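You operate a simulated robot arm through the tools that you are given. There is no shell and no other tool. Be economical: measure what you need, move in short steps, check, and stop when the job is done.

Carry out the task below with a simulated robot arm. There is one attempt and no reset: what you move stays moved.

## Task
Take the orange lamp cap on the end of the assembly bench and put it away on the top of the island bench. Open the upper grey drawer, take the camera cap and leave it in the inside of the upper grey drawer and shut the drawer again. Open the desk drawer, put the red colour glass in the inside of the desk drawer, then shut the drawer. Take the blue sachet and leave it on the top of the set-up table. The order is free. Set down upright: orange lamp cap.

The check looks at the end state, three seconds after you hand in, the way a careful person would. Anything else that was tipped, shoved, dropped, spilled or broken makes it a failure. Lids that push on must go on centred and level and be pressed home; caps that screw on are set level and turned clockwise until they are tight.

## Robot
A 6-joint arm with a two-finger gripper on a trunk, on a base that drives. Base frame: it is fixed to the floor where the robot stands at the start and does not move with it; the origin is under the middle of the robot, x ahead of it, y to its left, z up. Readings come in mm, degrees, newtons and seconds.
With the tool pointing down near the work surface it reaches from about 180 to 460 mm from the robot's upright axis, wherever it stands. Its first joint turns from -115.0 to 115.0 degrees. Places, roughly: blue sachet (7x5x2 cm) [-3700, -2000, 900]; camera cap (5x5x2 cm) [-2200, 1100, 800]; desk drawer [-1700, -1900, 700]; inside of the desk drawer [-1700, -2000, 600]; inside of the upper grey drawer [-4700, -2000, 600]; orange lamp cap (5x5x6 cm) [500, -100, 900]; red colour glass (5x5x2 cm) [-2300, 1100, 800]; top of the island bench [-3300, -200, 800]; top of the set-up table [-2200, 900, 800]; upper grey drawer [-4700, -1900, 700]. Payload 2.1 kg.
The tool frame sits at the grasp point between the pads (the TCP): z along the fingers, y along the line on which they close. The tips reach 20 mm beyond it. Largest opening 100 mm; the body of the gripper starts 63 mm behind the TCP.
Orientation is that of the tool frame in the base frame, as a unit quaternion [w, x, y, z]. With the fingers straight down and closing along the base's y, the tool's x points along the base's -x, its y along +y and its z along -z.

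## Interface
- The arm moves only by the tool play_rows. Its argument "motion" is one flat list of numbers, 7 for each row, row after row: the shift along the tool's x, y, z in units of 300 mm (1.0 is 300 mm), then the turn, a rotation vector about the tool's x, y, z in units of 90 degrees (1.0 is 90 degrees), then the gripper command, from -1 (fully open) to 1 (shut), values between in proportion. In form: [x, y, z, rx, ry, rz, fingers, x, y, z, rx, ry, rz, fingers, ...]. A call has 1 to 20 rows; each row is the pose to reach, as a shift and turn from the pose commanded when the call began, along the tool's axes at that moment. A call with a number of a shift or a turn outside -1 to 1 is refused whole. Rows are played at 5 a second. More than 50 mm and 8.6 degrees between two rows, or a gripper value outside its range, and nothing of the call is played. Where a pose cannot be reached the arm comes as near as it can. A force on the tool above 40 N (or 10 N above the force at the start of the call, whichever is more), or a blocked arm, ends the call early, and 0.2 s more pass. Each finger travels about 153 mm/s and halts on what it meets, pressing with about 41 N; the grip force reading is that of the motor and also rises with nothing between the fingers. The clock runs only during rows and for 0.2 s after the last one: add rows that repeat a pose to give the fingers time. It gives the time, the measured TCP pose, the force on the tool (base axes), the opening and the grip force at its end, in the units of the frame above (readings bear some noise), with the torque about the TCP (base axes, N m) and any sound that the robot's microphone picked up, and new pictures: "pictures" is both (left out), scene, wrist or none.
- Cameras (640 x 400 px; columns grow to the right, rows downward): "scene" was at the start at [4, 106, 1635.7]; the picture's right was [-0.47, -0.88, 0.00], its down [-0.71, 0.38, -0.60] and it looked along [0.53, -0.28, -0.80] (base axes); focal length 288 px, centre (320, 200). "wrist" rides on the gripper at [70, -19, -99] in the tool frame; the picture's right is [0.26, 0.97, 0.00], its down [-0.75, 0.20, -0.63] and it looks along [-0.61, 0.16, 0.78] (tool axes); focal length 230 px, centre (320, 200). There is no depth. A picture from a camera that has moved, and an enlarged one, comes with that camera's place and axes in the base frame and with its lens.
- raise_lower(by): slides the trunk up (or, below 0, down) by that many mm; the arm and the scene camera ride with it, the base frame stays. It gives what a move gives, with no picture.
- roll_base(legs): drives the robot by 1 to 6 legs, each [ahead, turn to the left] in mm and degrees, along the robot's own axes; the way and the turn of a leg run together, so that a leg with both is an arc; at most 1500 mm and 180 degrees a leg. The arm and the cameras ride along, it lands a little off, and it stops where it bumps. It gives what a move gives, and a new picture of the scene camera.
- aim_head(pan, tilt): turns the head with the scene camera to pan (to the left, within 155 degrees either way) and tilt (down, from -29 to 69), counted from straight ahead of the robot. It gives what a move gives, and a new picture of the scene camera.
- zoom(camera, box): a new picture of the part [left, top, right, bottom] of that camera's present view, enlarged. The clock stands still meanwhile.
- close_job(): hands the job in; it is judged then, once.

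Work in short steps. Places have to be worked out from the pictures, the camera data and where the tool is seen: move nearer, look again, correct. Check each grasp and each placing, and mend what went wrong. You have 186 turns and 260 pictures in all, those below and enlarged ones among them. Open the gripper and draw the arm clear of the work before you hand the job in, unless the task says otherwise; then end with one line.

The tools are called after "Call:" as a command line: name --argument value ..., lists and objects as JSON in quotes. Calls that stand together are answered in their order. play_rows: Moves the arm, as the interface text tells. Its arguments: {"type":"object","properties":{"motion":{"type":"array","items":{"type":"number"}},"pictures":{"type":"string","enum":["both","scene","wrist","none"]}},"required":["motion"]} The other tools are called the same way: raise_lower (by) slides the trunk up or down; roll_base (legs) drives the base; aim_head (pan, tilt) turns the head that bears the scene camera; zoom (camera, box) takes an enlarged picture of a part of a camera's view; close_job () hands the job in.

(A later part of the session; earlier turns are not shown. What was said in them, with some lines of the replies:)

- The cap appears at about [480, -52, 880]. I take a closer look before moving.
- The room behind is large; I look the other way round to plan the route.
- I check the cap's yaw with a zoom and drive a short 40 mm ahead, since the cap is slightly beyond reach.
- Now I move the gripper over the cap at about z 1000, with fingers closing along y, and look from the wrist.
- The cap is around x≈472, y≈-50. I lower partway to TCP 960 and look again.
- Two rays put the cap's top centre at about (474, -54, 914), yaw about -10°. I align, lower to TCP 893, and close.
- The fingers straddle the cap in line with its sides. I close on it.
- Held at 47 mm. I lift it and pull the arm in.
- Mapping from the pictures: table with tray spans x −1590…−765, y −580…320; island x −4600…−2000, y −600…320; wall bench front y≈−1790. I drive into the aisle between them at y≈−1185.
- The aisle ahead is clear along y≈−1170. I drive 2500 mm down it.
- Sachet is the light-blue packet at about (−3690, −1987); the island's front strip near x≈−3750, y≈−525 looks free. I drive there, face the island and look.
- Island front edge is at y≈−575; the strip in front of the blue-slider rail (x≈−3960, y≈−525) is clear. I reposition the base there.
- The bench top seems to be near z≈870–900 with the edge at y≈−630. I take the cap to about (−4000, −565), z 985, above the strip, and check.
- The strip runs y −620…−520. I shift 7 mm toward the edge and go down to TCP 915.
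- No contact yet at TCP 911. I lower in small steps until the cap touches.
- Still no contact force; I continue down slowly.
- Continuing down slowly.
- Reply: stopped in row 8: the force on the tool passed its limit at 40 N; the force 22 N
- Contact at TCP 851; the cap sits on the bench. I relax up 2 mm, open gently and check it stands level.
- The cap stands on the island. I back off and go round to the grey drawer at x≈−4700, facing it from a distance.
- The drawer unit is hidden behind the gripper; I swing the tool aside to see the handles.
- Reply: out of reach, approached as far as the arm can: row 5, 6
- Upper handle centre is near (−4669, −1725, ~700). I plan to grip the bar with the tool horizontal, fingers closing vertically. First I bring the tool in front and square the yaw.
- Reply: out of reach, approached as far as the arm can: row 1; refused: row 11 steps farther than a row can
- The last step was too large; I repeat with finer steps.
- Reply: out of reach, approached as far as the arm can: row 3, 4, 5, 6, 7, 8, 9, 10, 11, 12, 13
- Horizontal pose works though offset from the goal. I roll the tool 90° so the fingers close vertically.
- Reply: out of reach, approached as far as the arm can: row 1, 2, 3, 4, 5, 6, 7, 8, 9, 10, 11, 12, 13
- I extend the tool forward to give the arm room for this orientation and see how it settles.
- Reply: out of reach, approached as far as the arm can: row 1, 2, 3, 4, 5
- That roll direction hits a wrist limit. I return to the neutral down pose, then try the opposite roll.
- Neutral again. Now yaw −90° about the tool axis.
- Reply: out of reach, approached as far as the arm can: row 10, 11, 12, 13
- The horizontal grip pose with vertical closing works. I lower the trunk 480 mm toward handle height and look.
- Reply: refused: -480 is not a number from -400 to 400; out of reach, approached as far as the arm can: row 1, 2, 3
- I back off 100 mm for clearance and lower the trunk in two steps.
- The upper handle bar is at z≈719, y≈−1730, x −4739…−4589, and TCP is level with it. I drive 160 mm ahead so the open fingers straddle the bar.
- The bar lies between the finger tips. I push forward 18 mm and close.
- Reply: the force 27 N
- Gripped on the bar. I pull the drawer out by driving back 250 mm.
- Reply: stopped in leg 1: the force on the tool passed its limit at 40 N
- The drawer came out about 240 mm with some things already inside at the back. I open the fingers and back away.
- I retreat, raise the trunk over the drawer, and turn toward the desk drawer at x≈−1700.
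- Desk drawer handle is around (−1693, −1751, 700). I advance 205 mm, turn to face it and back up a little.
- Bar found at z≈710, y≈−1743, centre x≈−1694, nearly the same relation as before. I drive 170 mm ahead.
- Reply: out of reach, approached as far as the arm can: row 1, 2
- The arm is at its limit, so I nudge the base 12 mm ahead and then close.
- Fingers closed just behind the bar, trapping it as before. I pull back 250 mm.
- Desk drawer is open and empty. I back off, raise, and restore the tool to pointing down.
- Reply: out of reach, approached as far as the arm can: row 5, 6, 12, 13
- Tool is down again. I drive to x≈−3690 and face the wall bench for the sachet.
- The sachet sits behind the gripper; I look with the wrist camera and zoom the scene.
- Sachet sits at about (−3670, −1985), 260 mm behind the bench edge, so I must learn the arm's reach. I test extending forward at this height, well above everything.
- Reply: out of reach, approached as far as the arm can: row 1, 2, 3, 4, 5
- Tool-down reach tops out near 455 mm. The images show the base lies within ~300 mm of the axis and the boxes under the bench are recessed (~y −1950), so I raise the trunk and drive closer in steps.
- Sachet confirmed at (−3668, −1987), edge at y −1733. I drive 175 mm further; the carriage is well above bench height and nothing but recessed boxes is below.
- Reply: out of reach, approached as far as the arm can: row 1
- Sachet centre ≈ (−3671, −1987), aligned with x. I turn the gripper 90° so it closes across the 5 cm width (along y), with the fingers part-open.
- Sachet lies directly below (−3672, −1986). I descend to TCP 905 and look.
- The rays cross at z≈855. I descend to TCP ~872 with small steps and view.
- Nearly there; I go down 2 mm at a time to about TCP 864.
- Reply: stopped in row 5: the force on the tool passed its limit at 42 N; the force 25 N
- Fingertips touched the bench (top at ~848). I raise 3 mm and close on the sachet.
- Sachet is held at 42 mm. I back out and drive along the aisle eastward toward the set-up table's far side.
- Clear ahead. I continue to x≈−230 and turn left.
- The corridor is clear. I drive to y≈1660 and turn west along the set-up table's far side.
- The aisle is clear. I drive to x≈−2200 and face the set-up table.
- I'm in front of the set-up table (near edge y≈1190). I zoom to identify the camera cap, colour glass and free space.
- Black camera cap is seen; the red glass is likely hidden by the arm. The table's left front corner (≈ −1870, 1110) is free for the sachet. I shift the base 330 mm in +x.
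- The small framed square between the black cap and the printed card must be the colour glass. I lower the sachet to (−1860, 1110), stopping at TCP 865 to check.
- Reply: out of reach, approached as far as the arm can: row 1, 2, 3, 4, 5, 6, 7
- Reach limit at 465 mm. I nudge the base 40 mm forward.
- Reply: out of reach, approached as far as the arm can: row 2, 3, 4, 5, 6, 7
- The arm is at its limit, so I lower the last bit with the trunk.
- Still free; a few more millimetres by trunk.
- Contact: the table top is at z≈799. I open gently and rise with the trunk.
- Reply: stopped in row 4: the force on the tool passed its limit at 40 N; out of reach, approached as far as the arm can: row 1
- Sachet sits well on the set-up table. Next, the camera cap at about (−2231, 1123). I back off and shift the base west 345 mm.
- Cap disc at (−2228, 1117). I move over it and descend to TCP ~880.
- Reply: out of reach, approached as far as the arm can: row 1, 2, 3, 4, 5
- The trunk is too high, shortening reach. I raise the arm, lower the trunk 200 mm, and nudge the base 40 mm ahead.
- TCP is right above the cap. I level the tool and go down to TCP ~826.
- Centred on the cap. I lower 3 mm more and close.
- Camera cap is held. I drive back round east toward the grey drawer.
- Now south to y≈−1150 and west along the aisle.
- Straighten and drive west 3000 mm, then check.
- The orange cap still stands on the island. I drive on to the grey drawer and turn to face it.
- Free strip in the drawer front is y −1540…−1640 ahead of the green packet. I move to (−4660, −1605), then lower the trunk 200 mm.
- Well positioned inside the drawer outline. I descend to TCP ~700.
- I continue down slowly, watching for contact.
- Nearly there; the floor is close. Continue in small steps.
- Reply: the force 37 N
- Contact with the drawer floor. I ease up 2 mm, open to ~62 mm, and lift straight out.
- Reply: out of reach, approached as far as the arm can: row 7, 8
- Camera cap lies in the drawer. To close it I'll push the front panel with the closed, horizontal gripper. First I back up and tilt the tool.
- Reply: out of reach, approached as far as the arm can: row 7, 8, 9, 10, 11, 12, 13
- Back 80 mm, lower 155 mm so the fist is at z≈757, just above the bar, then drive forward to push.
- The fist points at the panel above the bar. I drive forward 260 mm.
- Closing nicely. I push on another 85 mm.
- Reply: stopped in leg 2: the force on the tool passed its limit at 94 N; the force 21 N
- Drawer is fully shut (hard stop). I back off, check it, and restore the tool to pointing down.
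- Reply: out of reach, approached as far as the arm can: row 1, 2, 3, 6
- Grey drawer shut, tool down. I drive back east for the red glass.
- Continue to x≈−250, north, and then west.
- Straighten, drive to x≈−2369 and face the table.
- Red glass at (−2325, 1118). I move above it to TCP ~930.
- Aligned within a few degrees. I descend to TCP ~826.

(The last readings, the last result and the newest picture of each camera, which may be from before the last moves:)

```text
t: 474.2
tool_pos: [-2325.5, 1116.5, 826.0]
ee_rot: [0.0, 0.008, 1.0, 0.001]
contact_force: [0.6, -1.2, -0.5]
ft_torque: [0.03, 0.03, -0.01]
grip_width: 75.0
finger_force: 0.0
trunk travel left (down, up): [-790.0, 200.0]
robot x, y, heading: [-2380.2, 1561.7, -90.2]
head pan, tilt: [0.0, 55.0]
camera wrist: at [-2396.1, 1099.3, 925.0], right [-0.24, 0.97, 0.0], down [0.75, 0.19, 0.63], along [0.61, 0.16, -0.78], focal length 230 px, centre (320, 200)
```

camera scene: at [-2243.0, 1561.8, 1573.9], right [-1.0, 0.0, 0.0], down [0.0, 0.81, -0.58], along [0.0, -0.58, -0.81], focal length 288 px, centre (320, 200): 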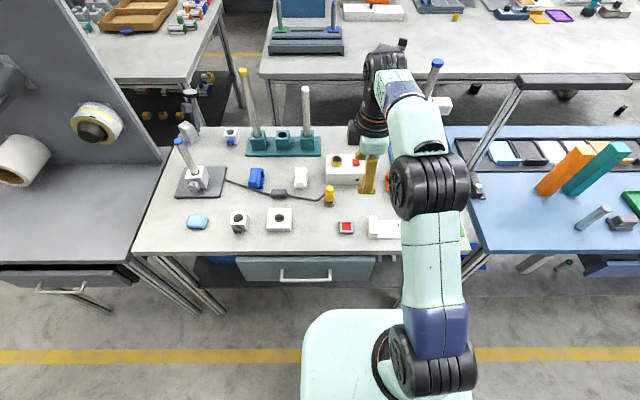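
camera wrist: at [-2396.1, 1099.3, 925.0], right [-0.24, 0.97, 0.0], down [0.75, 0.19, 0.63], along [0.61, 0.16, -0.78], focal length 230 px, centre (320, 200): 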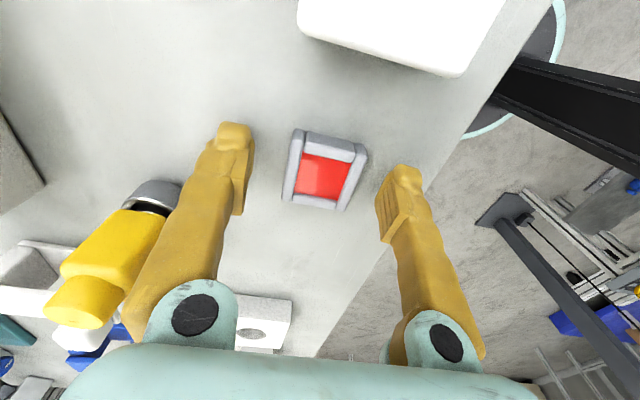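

The glass frame sits centred between the fingers. I lower 3 mm, close, and lift.

Call:
play_rows --motion '[0, 0, 0.01, 0, 0, 0, -0.4, 0, 0, 0.01, 0, 0, 0, 0, 0, 0, 0.01, 0, 0, 0, 0.2, 0, 0, 0.01, 0, 0, 0, 1, 0, 0, 0.01, 0, 0, 0, 1, 0, 0, 0.01, 0, 0, 0, 1]' --pictures "none"

Call:
play_rows --motion '[0, 0, -0.1, 0, 0, 0, 1, 0, 0, -0.25, 0, 0, 0, 1, 0, 0, -0.4, 0, 0, 0, 1, 0, 0, -0.55, 0, 0, 0, 1, 0, 0, -0.7, 0, 0, 0, 1, 0, 0, -0.8, 0, 0, 0, 1, 0, 0, -0.8, 0, 0, 0, 1]'

```text
t: 475.6
tool_pos: [-2326.9, 1118.1, 824.0]
ee_rot: [0.0, 0.008, 1.0, 0.0]
contact_force: [0.4, -0.3, -0.6]
ft_torque: [0.0, 0.02, -0.01]
grip_width: 40.1
finger_force: 41.0
trunk travel left (down, up): [-790.0, 200.0]
robot x, y, heading: [-2381.3, 1564.0, -90.6]
head pan, tilt: [0.0, 55.0]
```

```text
t: 477.2
tool_pos: [-2328.3, 1115.1, 1060.6]
ee_rot: [0.0, 0.008, 1.0, 0.002]
contact_force: [0.1, 0.5, -0.2]
ft_torque: [0.01, 0.0, 0.0]
grip_width: 40.1
finger_force: 40.6
trunk travel left (down, up): [-790.0, 200.0]
robot x, y, heading: [-2382.1, 1561.0, -90.1]
head pan, tilt: [0.0, 55.0]
camera scene: at [-2243.1, 1548.6, 1573.8], right [-1.0, 0.0, 0.0], down [0.0, 0.82, -0.57], along [0.0, -0.57, -0.82], focal length 288 px, centre (320, 200)
camera wrist: at [-2397.6, 1097.6, 1160.2], right [-0.24, 0.97, 0.0], down [0.75, 0.19, 0.63], along [0.61, 0.16, -0.78], focal length 230 px, centre (320, 200)
```

scene: 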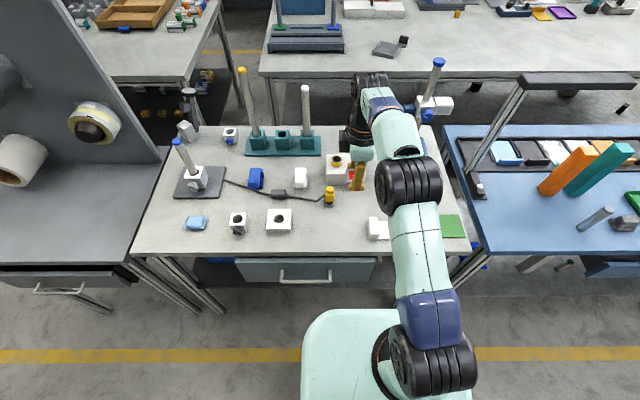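
wrist: 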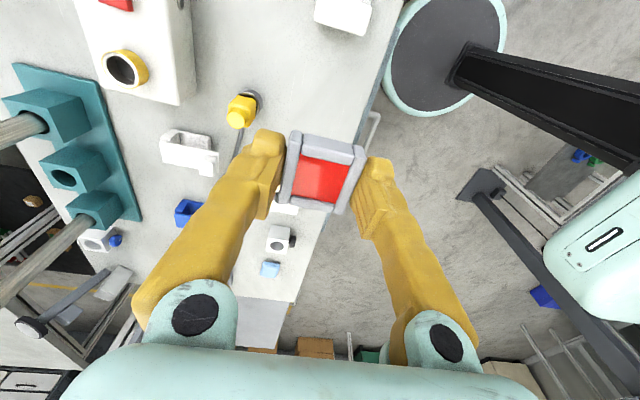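

Red glass held at 40 mm. I drive round to the desk drawer.

Call:
roll_base --legs '[[-95, 0], [0, 90.2], [1500, 0], [620, 0], [0, -90]]'

```text
t: 495.9
tool_pos: [-270.8, 1249.1, 1060.7]
ee_rot: [0.0, 0.003, 1.0, 0.001]
contact_force: [0.3, -0.5, -0.2]
ft_torque: [0.05, 0.05, 0.01]
grip_width: 40.2
finger_force: 40.9
trunk travel left (down, up): [-790.0, 200.0]
robot x, y, heading: [-326.7, 1696.0, -89.6]
head pan, tilt: [0.0, 55.0]
camera scene: at [-190.6, 1682.2, 1573.8], right [-1.0, 0.0, 0.0], down [0.0, 0.82, -0.57], along [0.0, -0.57, -0.82], focal length 288 px, centre (320, 200)
```

scene: 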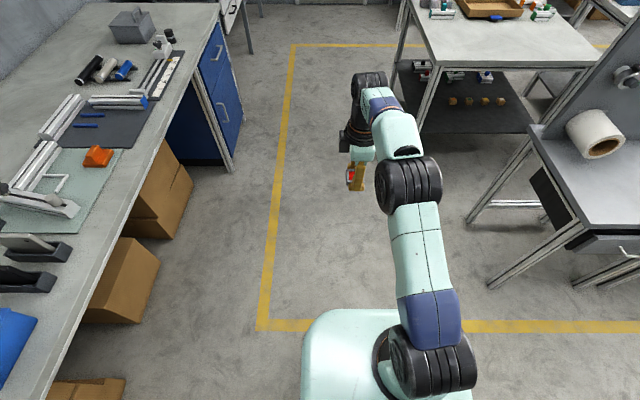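

On to y≈−1145 and turn west to the desk drawer.

Call:
roll_base --legs '[[0, 1.5], [1500, 0], [1335, 0], [0, -92], [1300, 0]]'

```text
t: 519.8
tool_pos: [-1886.5, -1313.9, 1060.8]
ee_rot: [0.0, 0.686, 0.728, 0.0]
contact_force: [1.0, -1.0, 0.3]
ft_torque: [-0.01, -0.01, -0.01]
grip_width: 40.1
finger_force: 40.8
trunk travel left (down, up): [-790.0, 200.0]
robot x, y, heading: [-1446.3, -1227.5, -176.0]
head pan, tilt: [0.0, 55.0]
camera scene: at [-1450.0, -1365.1, 1573.8], right [-0.07, 1.0, 0.0], down [0.82, 0.06, -0.57], along [-0.57, -0.04, -0.82], focal length 288 px, centre (320, 200)
```

scene: 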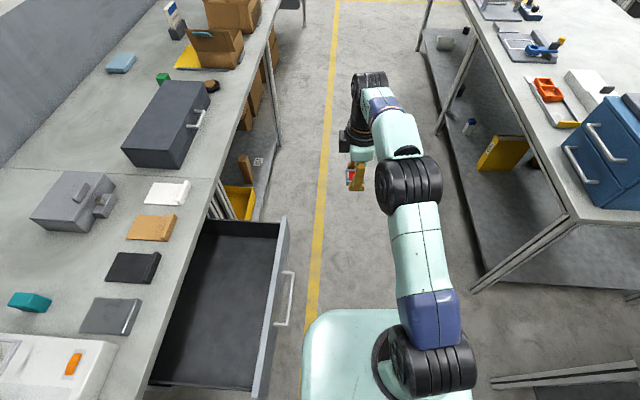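

Slightly close to the drawer; I angle away while moving to x≈−1741 and then face it.

Call:
roll_base --legs '[[0, -16], [300, 0], [0, 102]]'

Call:
play_rows --motion '[0, 0, 0, 0, 0, 0, 1]' --pictures "wrist"

```text
t: 527.0
tool_pos: [-1678.5, -1611.1, 1060.4]
ee_rot: [0.0, 0.006, 1.0, 0.0]
contact_force: [-0.3, -0.4, -0.4]
ft_torque: [0.02, 0.01, -0.01]
grip_width: 40.1
finger_force: 41.3
trunk travel left (down, up): [-790.0, 200.0]
robot x, y, heading: [-1734.9, -1164.4, -90.1]
head pan, tilt: [0.0, 55.0]
camera scene: at [-1595.4, -1177.2, 1573.8], right [-1.0, 0.0, 0.0], down [0.0, 0.82, -0.57], along [0.0, -0.57, -0.82], focal length 288 px, centre (320, 200)
```

scene: 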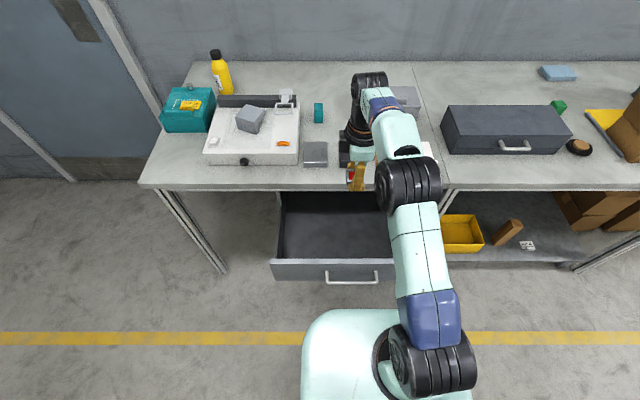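

```text
t: 527.4
tool_pos: [-1677.9, -1609.9, 1061.8]
ee_rot: [0.0, 0.006, 1.0, 0.001]
contact_force: [0.0, -0.1, 0.0]
ft_torque: [0.01, 0.01, -0.01]
grip_width: 40.3
finger_force: 41.4
trunk travel left (down, up): [-790.0, 200.0]
robot x, y, heading: [-1734.7, -1163.8, -90.0]
head pan, tilt: [0.0, 55.0]
camera wrist: at [-1748.3, -1628.8, 1159.9], right [-0.25, 0.97, 0.0], down [0.75, 0.19, 0.63], along [0.61, 0.16, -0.78], focal length 230 px, centre (320, 200)
```

wrist: 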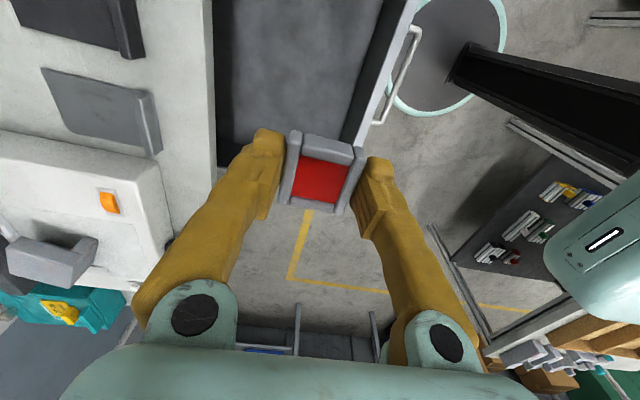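

Same geometry as the grey drawer: TCP at (−1678, −1610) over the open drawer. I lower the trunk 200 mm and then the arm.

Call:
raise_lower --by -200

Call:
play_rows --motion '[0, 0, 0.12, 0, 0, 0, 1, 0, 0, 0.25, 0, 0, 0, 1, 0, 0, 0.38, 0, 0, 0, 1, 0, 0, 0.5, 0, 0, 0, 1, 0, 0, 0.55, 0, 0, 0, 1, 0, 0, 0.55, 0, 0, 0, 1]'

```text
t: 529.6
tool_pos: [-1678.1, -1609.9, 861.0]
ee_rot: [-0.001, 0.006, 1.0, 0.001]
contact_force: [0.2, -0.1, 0.2]
ft_torque: [0.01, 0.0, 0.01]
grip_width: 40.2
finger_force: 40.6
trunk travel left (down, up): [-590.0, 400.0]
robot x, y, heading: [-1734.3, -1161.8, -90.0]
head pan, tilt: [0.0, 55.0]
```

```text
t: 531.0
tool_pos: [-1678.7, -1609.6, 694.3]
ee_rot: [0.0, 0.007, 1.0, 0.0]
contact_force: [0.8, 0.6, 0.3]
ft_torque: [0.01, 0.05, -0.04]
grip_width: 40.3
finger_force: 40.7
trunk travel left (down, up): [-590.0, 400.0]
robot x, y, heading: [-1736.5, -1166.1, -90.1]
head pan, tilt: [0.0, 55.0]
camera scene: at [-1595.5, -1177.1, 1373.8], right [-1.0, 0.0, 0.0], down [0.0, 0.82, -0.57], along [0.0, -0.57, -0.82], focal length 288 px, centre (320, 200)
camera wrist: at [-1749.6, -1627.9, 793.8], right [-0.25, 0.97, 0.0], down [0.75, 0.19, 0.63], along [0.61, 0.16, -0.78], focal length 230 px, centre (320, 200)
```

scene: 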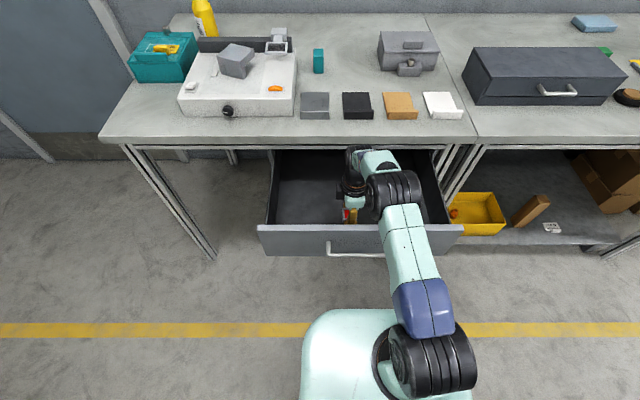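
wrist: 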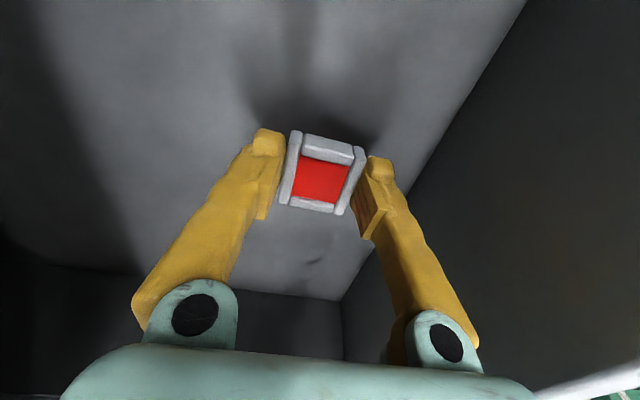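

The floor looks nearer here; I descend in 3 mm steps.

Call:
play_rows --motion '[0, 0, 0.01, 0, 0, 0, 1, 0, 0, 0.02, 0, 0, 0, 1, 0, 0, 0.03, 0, 0, 0, 1, 0, 0, 0.04, 0, 0, 0, 1, 0, 0, 0.05, 0, 0, 0, 1, 0, 0, 0.06, 0, 0, 0, 1, 0, 0, 0.07, 0, 0, 0, 1, 0, 0, 0.08, 0, 0, 0, 1, 0, 0, 0.09, 0, 0, 0, 1, 0, 0, 0.1, 0, 0, 0, 1]' --pictures "wrist"

```text
t: 533.2
tool_pos: [-1678.2, -1610.6, 666.4]
ee_rot: [-0.002, 0.006, 1.0, 0.002]
contact_force: [-0.4, 0.7, -0.6]
ft_torque: [-0.02, 0.02, -0.02]
grip_width: 40.5
finger_force: 40.8
trunk travel left (down, up): [-590.0, 400.0]
robot x, y, heading: [-1732.1, -1163.8, -90.0]
head pan, tilt: [0.0, 55.0]
camera wrist: at [-1747.9, -1628.6, 764.6], right [-0.25, 0.97, 0.0], down [0.75, 0.19, 0.63], along [0.61, 0.16, -0.78], focal length 230 px, centre (320, 200)
```

wrist: 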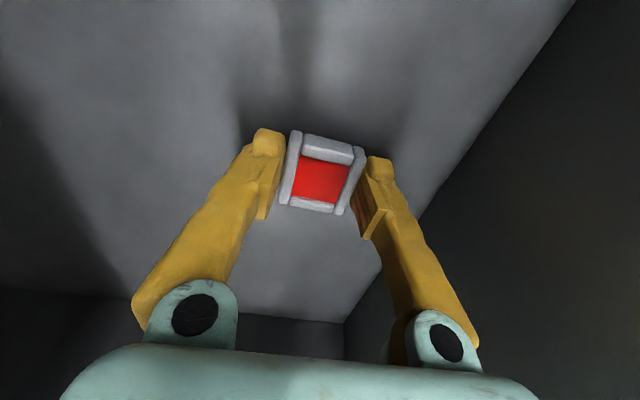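

Continue with small steps until contact.

Call:
play_rows --motion '[0, 0, 0.008, 0, 0, 0, 1, 0, 0, 0.016, 0, 0, 0, 1, 0, 0, 0.024, 0, 0, 0, 1, 0, 0, 0.032, 0, 0, 0, 1, 0, 0, 0.04, 0, 0, 0, 1, 0, 0, 0.048, 0, 0, 0, 1, 0, 0, 0.056, 0, 0, 0, 1, 0, 0, 0.064, 0, 0, 0, 1, 0, 0, 0.072, 0, 0, 0, 1, 0, 0, 0.08, 0, 0, 0, 1, 0, 0, 0.088, 0, 0, 0, 1, 0, 0, 0.096, 0, 0, 0, 1]' --pictures "wrist"

```text
t: 534.4
tool_pos: [-1678.7, -1612.6, 659.1]
ee_rot: [0.001, 0.005, 1.0, -0.009]
contact_force: [-0.2, -1.1, 28.0]
ft_torque: [0.25, 0.11, 0.0]
grip_width: 40.5
finger_force: 40.4
trunk travel left (down, up): [-590.0, 400.0]
robot x, y, heading: [-1732.7, -1163.5, -90.1]
head pan, tilt: [0.0, 55.0]
stopped in row 5: the force on the tool passed its limit at 41 N (the readings are from after the stop); the commanded pose is now the measured one
camera wrist: at [-1749.1, -1629.1, 759.2], right [-0.25, 0.97, -0.01], down [0.75, 0.2, 0.63], along [0.61, 0.14, -0.78], focal length 230 px, centre (320, 200)
```

wrist: 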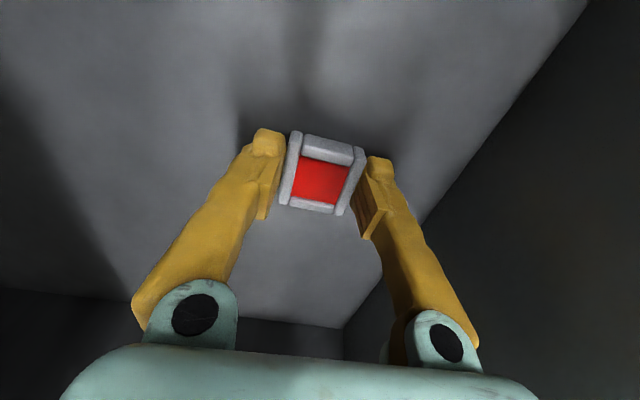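

On the floor. I ease up 1 mm, open to ~62 mm, and lift out.

Call:
play_rows --motion '[0, 0, -0.004, 0, 0, 0, 1, 0, 0, -0.004, 0, 0, 0, 0.1, 0, 0, -0.004, 0, 0, 0, -0.24, 0, 0, -0.004, 0, 0, 0, -0.24, 0, 0, -0.004, 0, 0, 0, -0.24]' --pictures "none"

Call:
play_rows --motion '[0, 0, -0.1, 0, 0, 0, -0.24, 0, 0, -0.25, 0, 0, 0, -0.24, 0, 0, -0.4, 0, 0, 0, -0.24, 0, 0, -0.55, 0, 0, 0, -0.24, 0, 0, -0.7, 0, 0, 0, -0.24, 0, 0, -0.83, 0, 0, 0, -0.24, 0, 0, -0.83, 0, 0, 0, -0.24]' --pictures "wrist"

```text
t: 535.6
tool_pos: [-1679.4, -1611.6, 657.3]
ee_rot: [-0.001, 0.005, 1.0, -0.004]
contact_force: [-0.1, 1.3, 10.1]
ft_torque: [0.39, -0.01, -0.01]
grip_width: 63.3
finger_force: 1.2
trunk travel left (down, up): [-590.0, 400.0]
robot x, y, heading: [-1734.3, -1164.4, -90.0]
head pan, tilt: [0.0, 55.0]
```

```text
t: 537.2
tool_pos: [-1678.8, -1610.9, 908.1]
ee_rot: [0.0, 0.006, 1.0, -0.003]
contact_force: [-0.1, 0.1, 0.4]
ft_torque: [0.0, 0.01, 0.0]
grip_width: 61.9
finger_force: 0.0
trunk travel left (down, up): [-590.0, 400.0]
robot x, y, heading: [-1732.9, -1166.4, -90.1]
head pan, tilt: [0.0, 55.0]
camera wrist: at [-1748.9, -1628.2, 1005.6], right [-0.25, 0.97, 0.0], down [0.75, 0.19, 0.63], along [0.61, 0.15, -0.78], focal length 230 px, centre (320, 200)
```

wrist: 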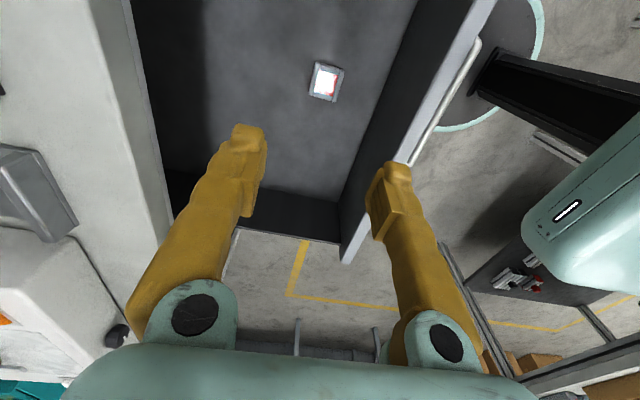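

The glass lies flat in the drawer. Now the same closing manoeuvre: back up, tilt the tool horizontal, close the fist.

Call:
roll_base --legs '[[-200, 0]]'

Call:
play_rows --motion '[0, 0, 0, 0.09, 0, 0, 0.5, 0, 0, 0, 0.18, 0, 0, 1, 0, 0, 0, 0.27, 0, 0, 1, 0, 0, 0, 0.36, 0, 0, 1, 0, 0, 0, 0.45, 0, 0, 1, 0, 0, 0, 0.54, 0, 0, 1, 0, 0, 0, 0.63, 0, 0, 1, 0, 0, 0, 0.72, 0, 0, 1, 0, 0, 0, 0.81, 0, 0, 1, 0, 0, 0, 0.9, 0, 0, 1, 0, 0, 0, 0.95, 0, 0, 1, 0, 0, 0, 1, 0, 0, 1, 0, 0, 0, 1, 0, 0, 1]' --pictures "scene"

```text
t: 538.8
tool_pos: [-1679.5, -1414.4, 906.7]
ee_rot: [0.0, 0.007, 1.0, -0.002]
contact_force: [-0.7, 0.0, 0.5]
ft_torque: [0.0, 0.01, 0.03]
grip_width: 61.9
finger_force: 0.0
trunk travel left (down, up): [-590.0, 400.0]
robot x, y, heading: [-1733.1, -970.1, -90.2]
head pan, tilt: [0.0, 55.0]
camera scene: at [-1595.1, -980.9, 1373.8], right [-1.0, 0.0, 0.0], down [0.0, 0.82, -0.57], along [0.0, -0.57, -0.82], focal length 288 px, centre (320, 200)
```

scene: 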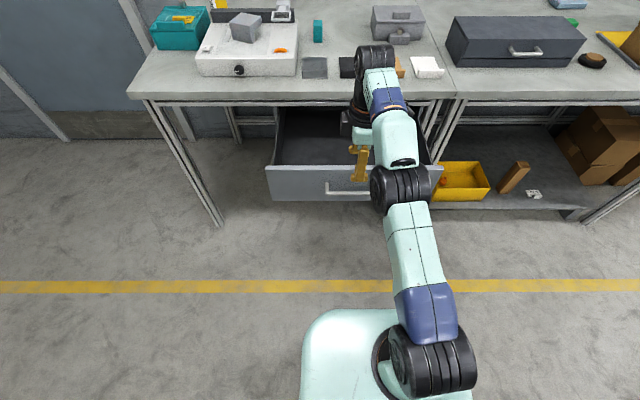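

```text
t: 541.6
tool_pos: [-1679.0, -1414.7, 907.2]
ee_rot: [0.005, -0.005, -0.704, 0.71]
contact_force: [-0.3, 0.4, -0.5]
ft_torque: [0.0, -0.02, -0.02]
grip_width: 0.0
finger_force: 29.2
out of reach, approached as far as the arm can: row 7
trunk travel left (down, up): [-590.0, 400.0]
robot x, y, heading: [-1737.6, -967.8, -90.2]
head pan, tilt: [0.0, 55.0]
camera scene: at [-1595.1, -981.2, 1373.8], right [-1.0, 0.0, 0.0], down [0.0, 0.82, -0.57], along [0.0, -0.57, -0.82], focal length 288 px, centre (320, 200)
```

scene: 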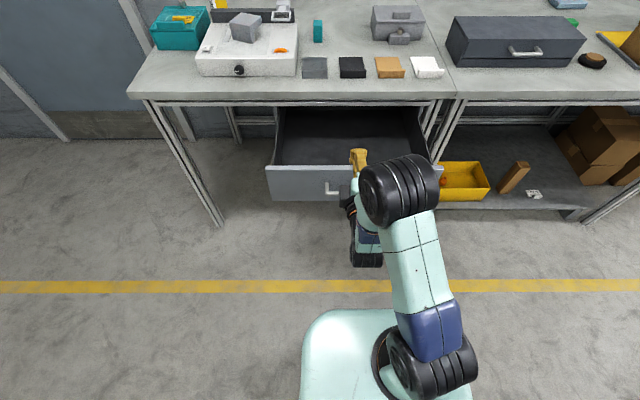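

I lower the fist to z≈750 and push the drawer in.

Call:
raise_lower --by -157

Call:
roll_base --legs '[[250, 0]]'

```text
t: 543.4
tool_pos: [-1678.5, -1413.9, 748.3]
ee_rot: [0.005, -0.005, -0.705, 0.709]
contact_force: [0.4, -0.1, 0.9]
ft_torque: [-0.03, 0.02, -0.01]
grip_width: 0.0
finger_force: 29.3
trunk travel left (down, up): [-433.0, 557.0]
robot x, y, heading: [-1729.9, -969.5, -90.5]
head pan, tilt: [0.0, 55.0]
```

```text
t: 545.2
tool_pos: [-1676.9, -1661.6, 749.6]
ee_rot: [0.002, -0.003, -0.706, 0.708]
contact_force: [-0.2, -0.2, -0.2]
ft_torque: [-0.03, 0.01, 0.01]
grip_width: 0.0
finger_force: 29.4
trunk travel left (down, up): [-433.0, 557.0]
robot x, y, heading: [-1736.1, -1215.1, -89.7]
head pan, tilt: [0.0, 55.0]
camera scene: at [-1595.2, -1226.7, 1216.8], right [-1.0, 0.0, 0.0], down [0.0, 0.82, -0.57], along [0.0, -0.57, -0.82], focal length 288 px, centre (320, 200)
```

scene: 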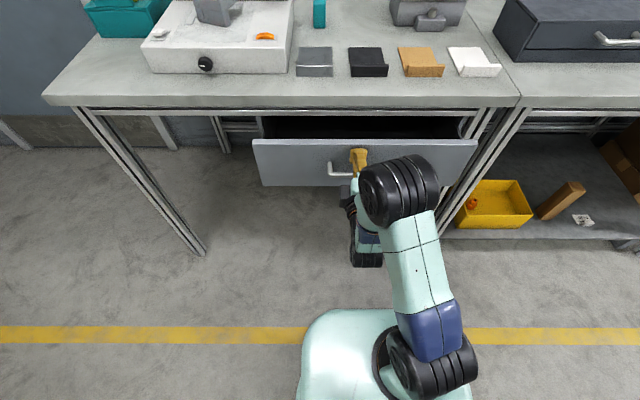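

Good. Push the remaining distance.

Call:
roll_base --legs '[[70, 0], [40, 0]]'

```text
t: 546.6
tool_pos: [-1678.1, -1742.5, 751.7]
ee_rot: [0.002, -0.003, -0.704, 0.71]
contact_force: [-1.4, 29.9, 10.3]
ft_torque: [-0.1, -0.06, 0.06]
grip_width: 6.4
finger_force: 29.8
trunk travel left (down, up): [-433.0, 557.0]
robot x, y, heading: [-1737.1, -1301.6, -90.1]
head pan, tilt: [0.0, 55.0]
stopped in leg 2: the force on the tool passed its limit at 168 N (the readings are from after the stop); the commanded pose is now the measured one
camera scene: at [-1595.6, -1306.8, 1217.0], right [-1.0, 0.0, 0.0], down [0.0, 0.81, -0.58], along [0.0, -0.58, -0.81], focal length 288 px, centre (320, 200)
```

scene: 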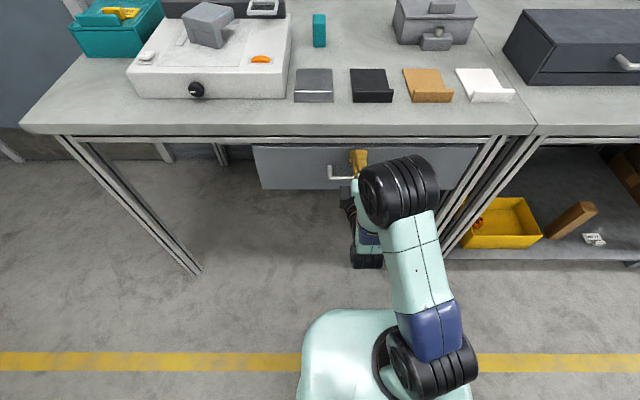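

Shut to the hard stop. I back away, open the gripper, raise the arm, and check the final view.

Call:
roll_base --legs '[[-200, 0]]'

Call:
raise_lower --by 350

Call:
play_rows --motion '[0, 0, 0, 0, 0, 0, 0, 0, 0, 0, 0, 0, 0, -1, 0, 0, 0, 0, 0, 0, -1, 0, 0, 0, 0, 0, 0, -1]' --pictures "scene"

Call:
aim_head --pan -90 --tilt 20

Call:
zoom --camera "scene" --box '[160, 100, 480, 300]'

```text
t: 548.2
tool_pos: [-1675.3, -1546.2, 748.9]
ee_rot: [0.0, -0.001, -0.706, 0.708]
contact_force: [0.1, 0.6, -0.3]
ft_torque: [0.02, 0.01, -0.01]
grip_width: 0.2
finger_force: 29.3
trunk travel left (down, up): [-433.0, 557.0]
robot x, y, heading: [-1736.1, -1102.9, -89.7]
head pan, tilt: [0.0, 55.0]
camera scene: at [-1595.9, -1112.2, 1216.8], right [-1.0, -0.01, 0.0], down [-0.01, 0.82, -0.57], along [0.0, -0.57, -0.82], focal length 288 px, centre (320, 200)
```

scene: 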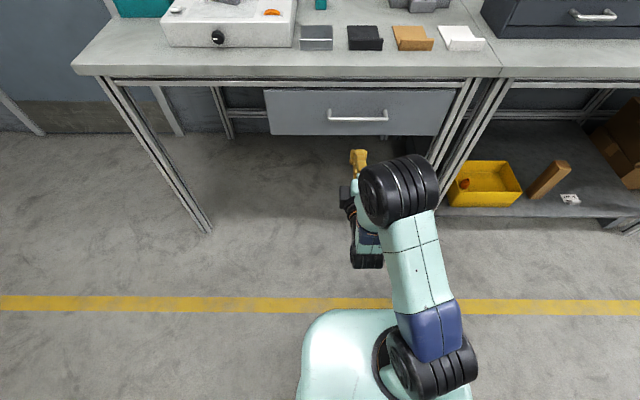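

```text
t: 551.6
tool_pos: [-1675.8, -1546.4, 1099.7]
ee_rot: [0.001, -0.001, -0.706, 0.708]
contact_force: [0.2, 0.3, 0.2]
ft_torque: [0.02, -0.02, 0.0]
grip_width: 0.0
finger_force: 30.0
trunk travel left (down, up): [-783.0, 207.0]
robot x, y, heading: [-1736.8, -1101.4, -89.5]
head pan, tilt: [0.0, 55.0]
```

```text
t: 552.6
tool_pos: [-1675.4, -1546.1, 1098.3]
ee_rot: [0.001, -0.001, -0.707, 0.708]
contact_force: [0.1, -0.7, -0.2]
ft_torque: [-0.04, 0.0, -0.01]
grip_width: 100.2
finger_force: 0.0
trunk travel left (down, up): [-783.0, 207.0]
robot x, y, heading: [-1735.3, -1101.0, -89.6]
head pan, tilt: [0.0, 55.0]
camera scene: at [-1595.9, -1112.8, 1566.8], right [-1.0, -0.01, 0.0], down [-0.01, 0.82, -0.57], along [0.0, -0.57, -0.82], focal length 288 px, centre (320, 200)
```

scene: 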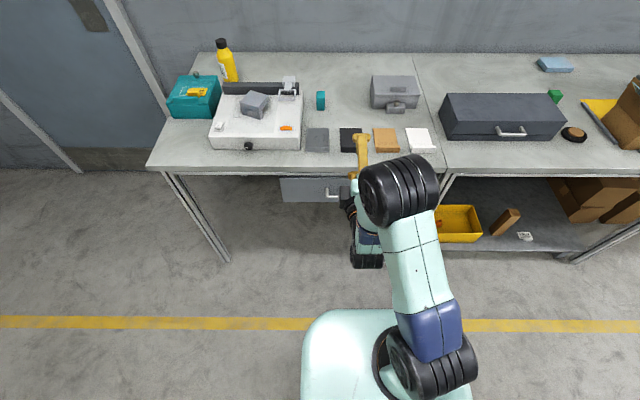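

```text
t: 554.3
tool_pos: [-1675.5, -1545.4, 1098.6]
ee_rot: [0.0, -0.001, -0.707, 0.707]
contact_force: [-0.2, -0.5, -0.2]
ft_torque: [0.03, 0.01, 0.0]
grip_width: 100.1
finger_force: 0.1
trunk travel left (down, up): [-783.0, 207.0]
robot x, y, heading: [-1731.7, -1099.2, -89.7]
head pan, tilt: [-90.0, 20.0]
camera scene: at [-1689.6, -1041.4, 1618.9], right [-0.01, 1.0, 0.0], down [0.34, 0.0, -0.94], along [-0.94, -0.01, -0.34], focal length 288 px, centre (320, 200)
```

scene: 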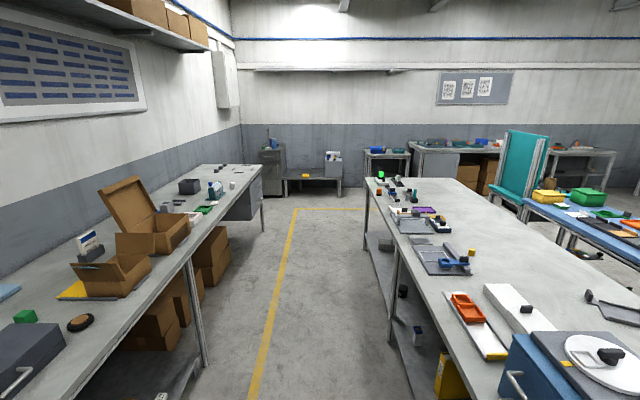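

```text
2.00 times, centred on (320, 200) of scene
camera zoom: at [-1689.6, -1041.4, 1618.9], right [-0.01, 1.0, 0.0], down [0.34, 0.0, -0.94], along [-0.94, -0.01, -0.34], focal length 576 px, centre (320, 200)
```

zoom: 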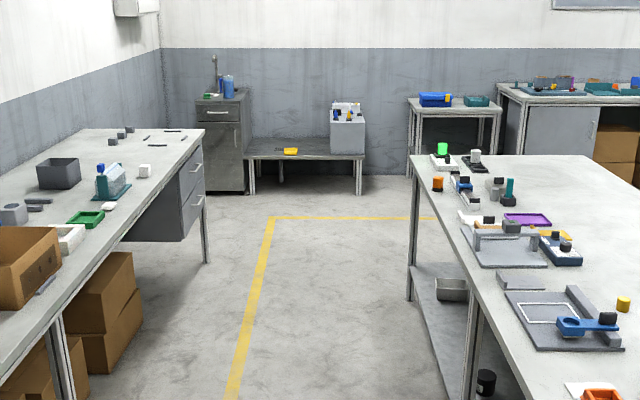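

Both drawers are shut, the orange cap stands upright on the island, the sachet is on the set-up table, and the gripper is open and clear. I hand in.

Call:
close_job

```text
The job is handed in.
```

The job is handed in: the orange lamp cap stands upright on the island bench, the camera cap is in the upper grey drawer and the red glass in the desk drawer, both drawers are shut, and the blue sachet is on the set-up table.
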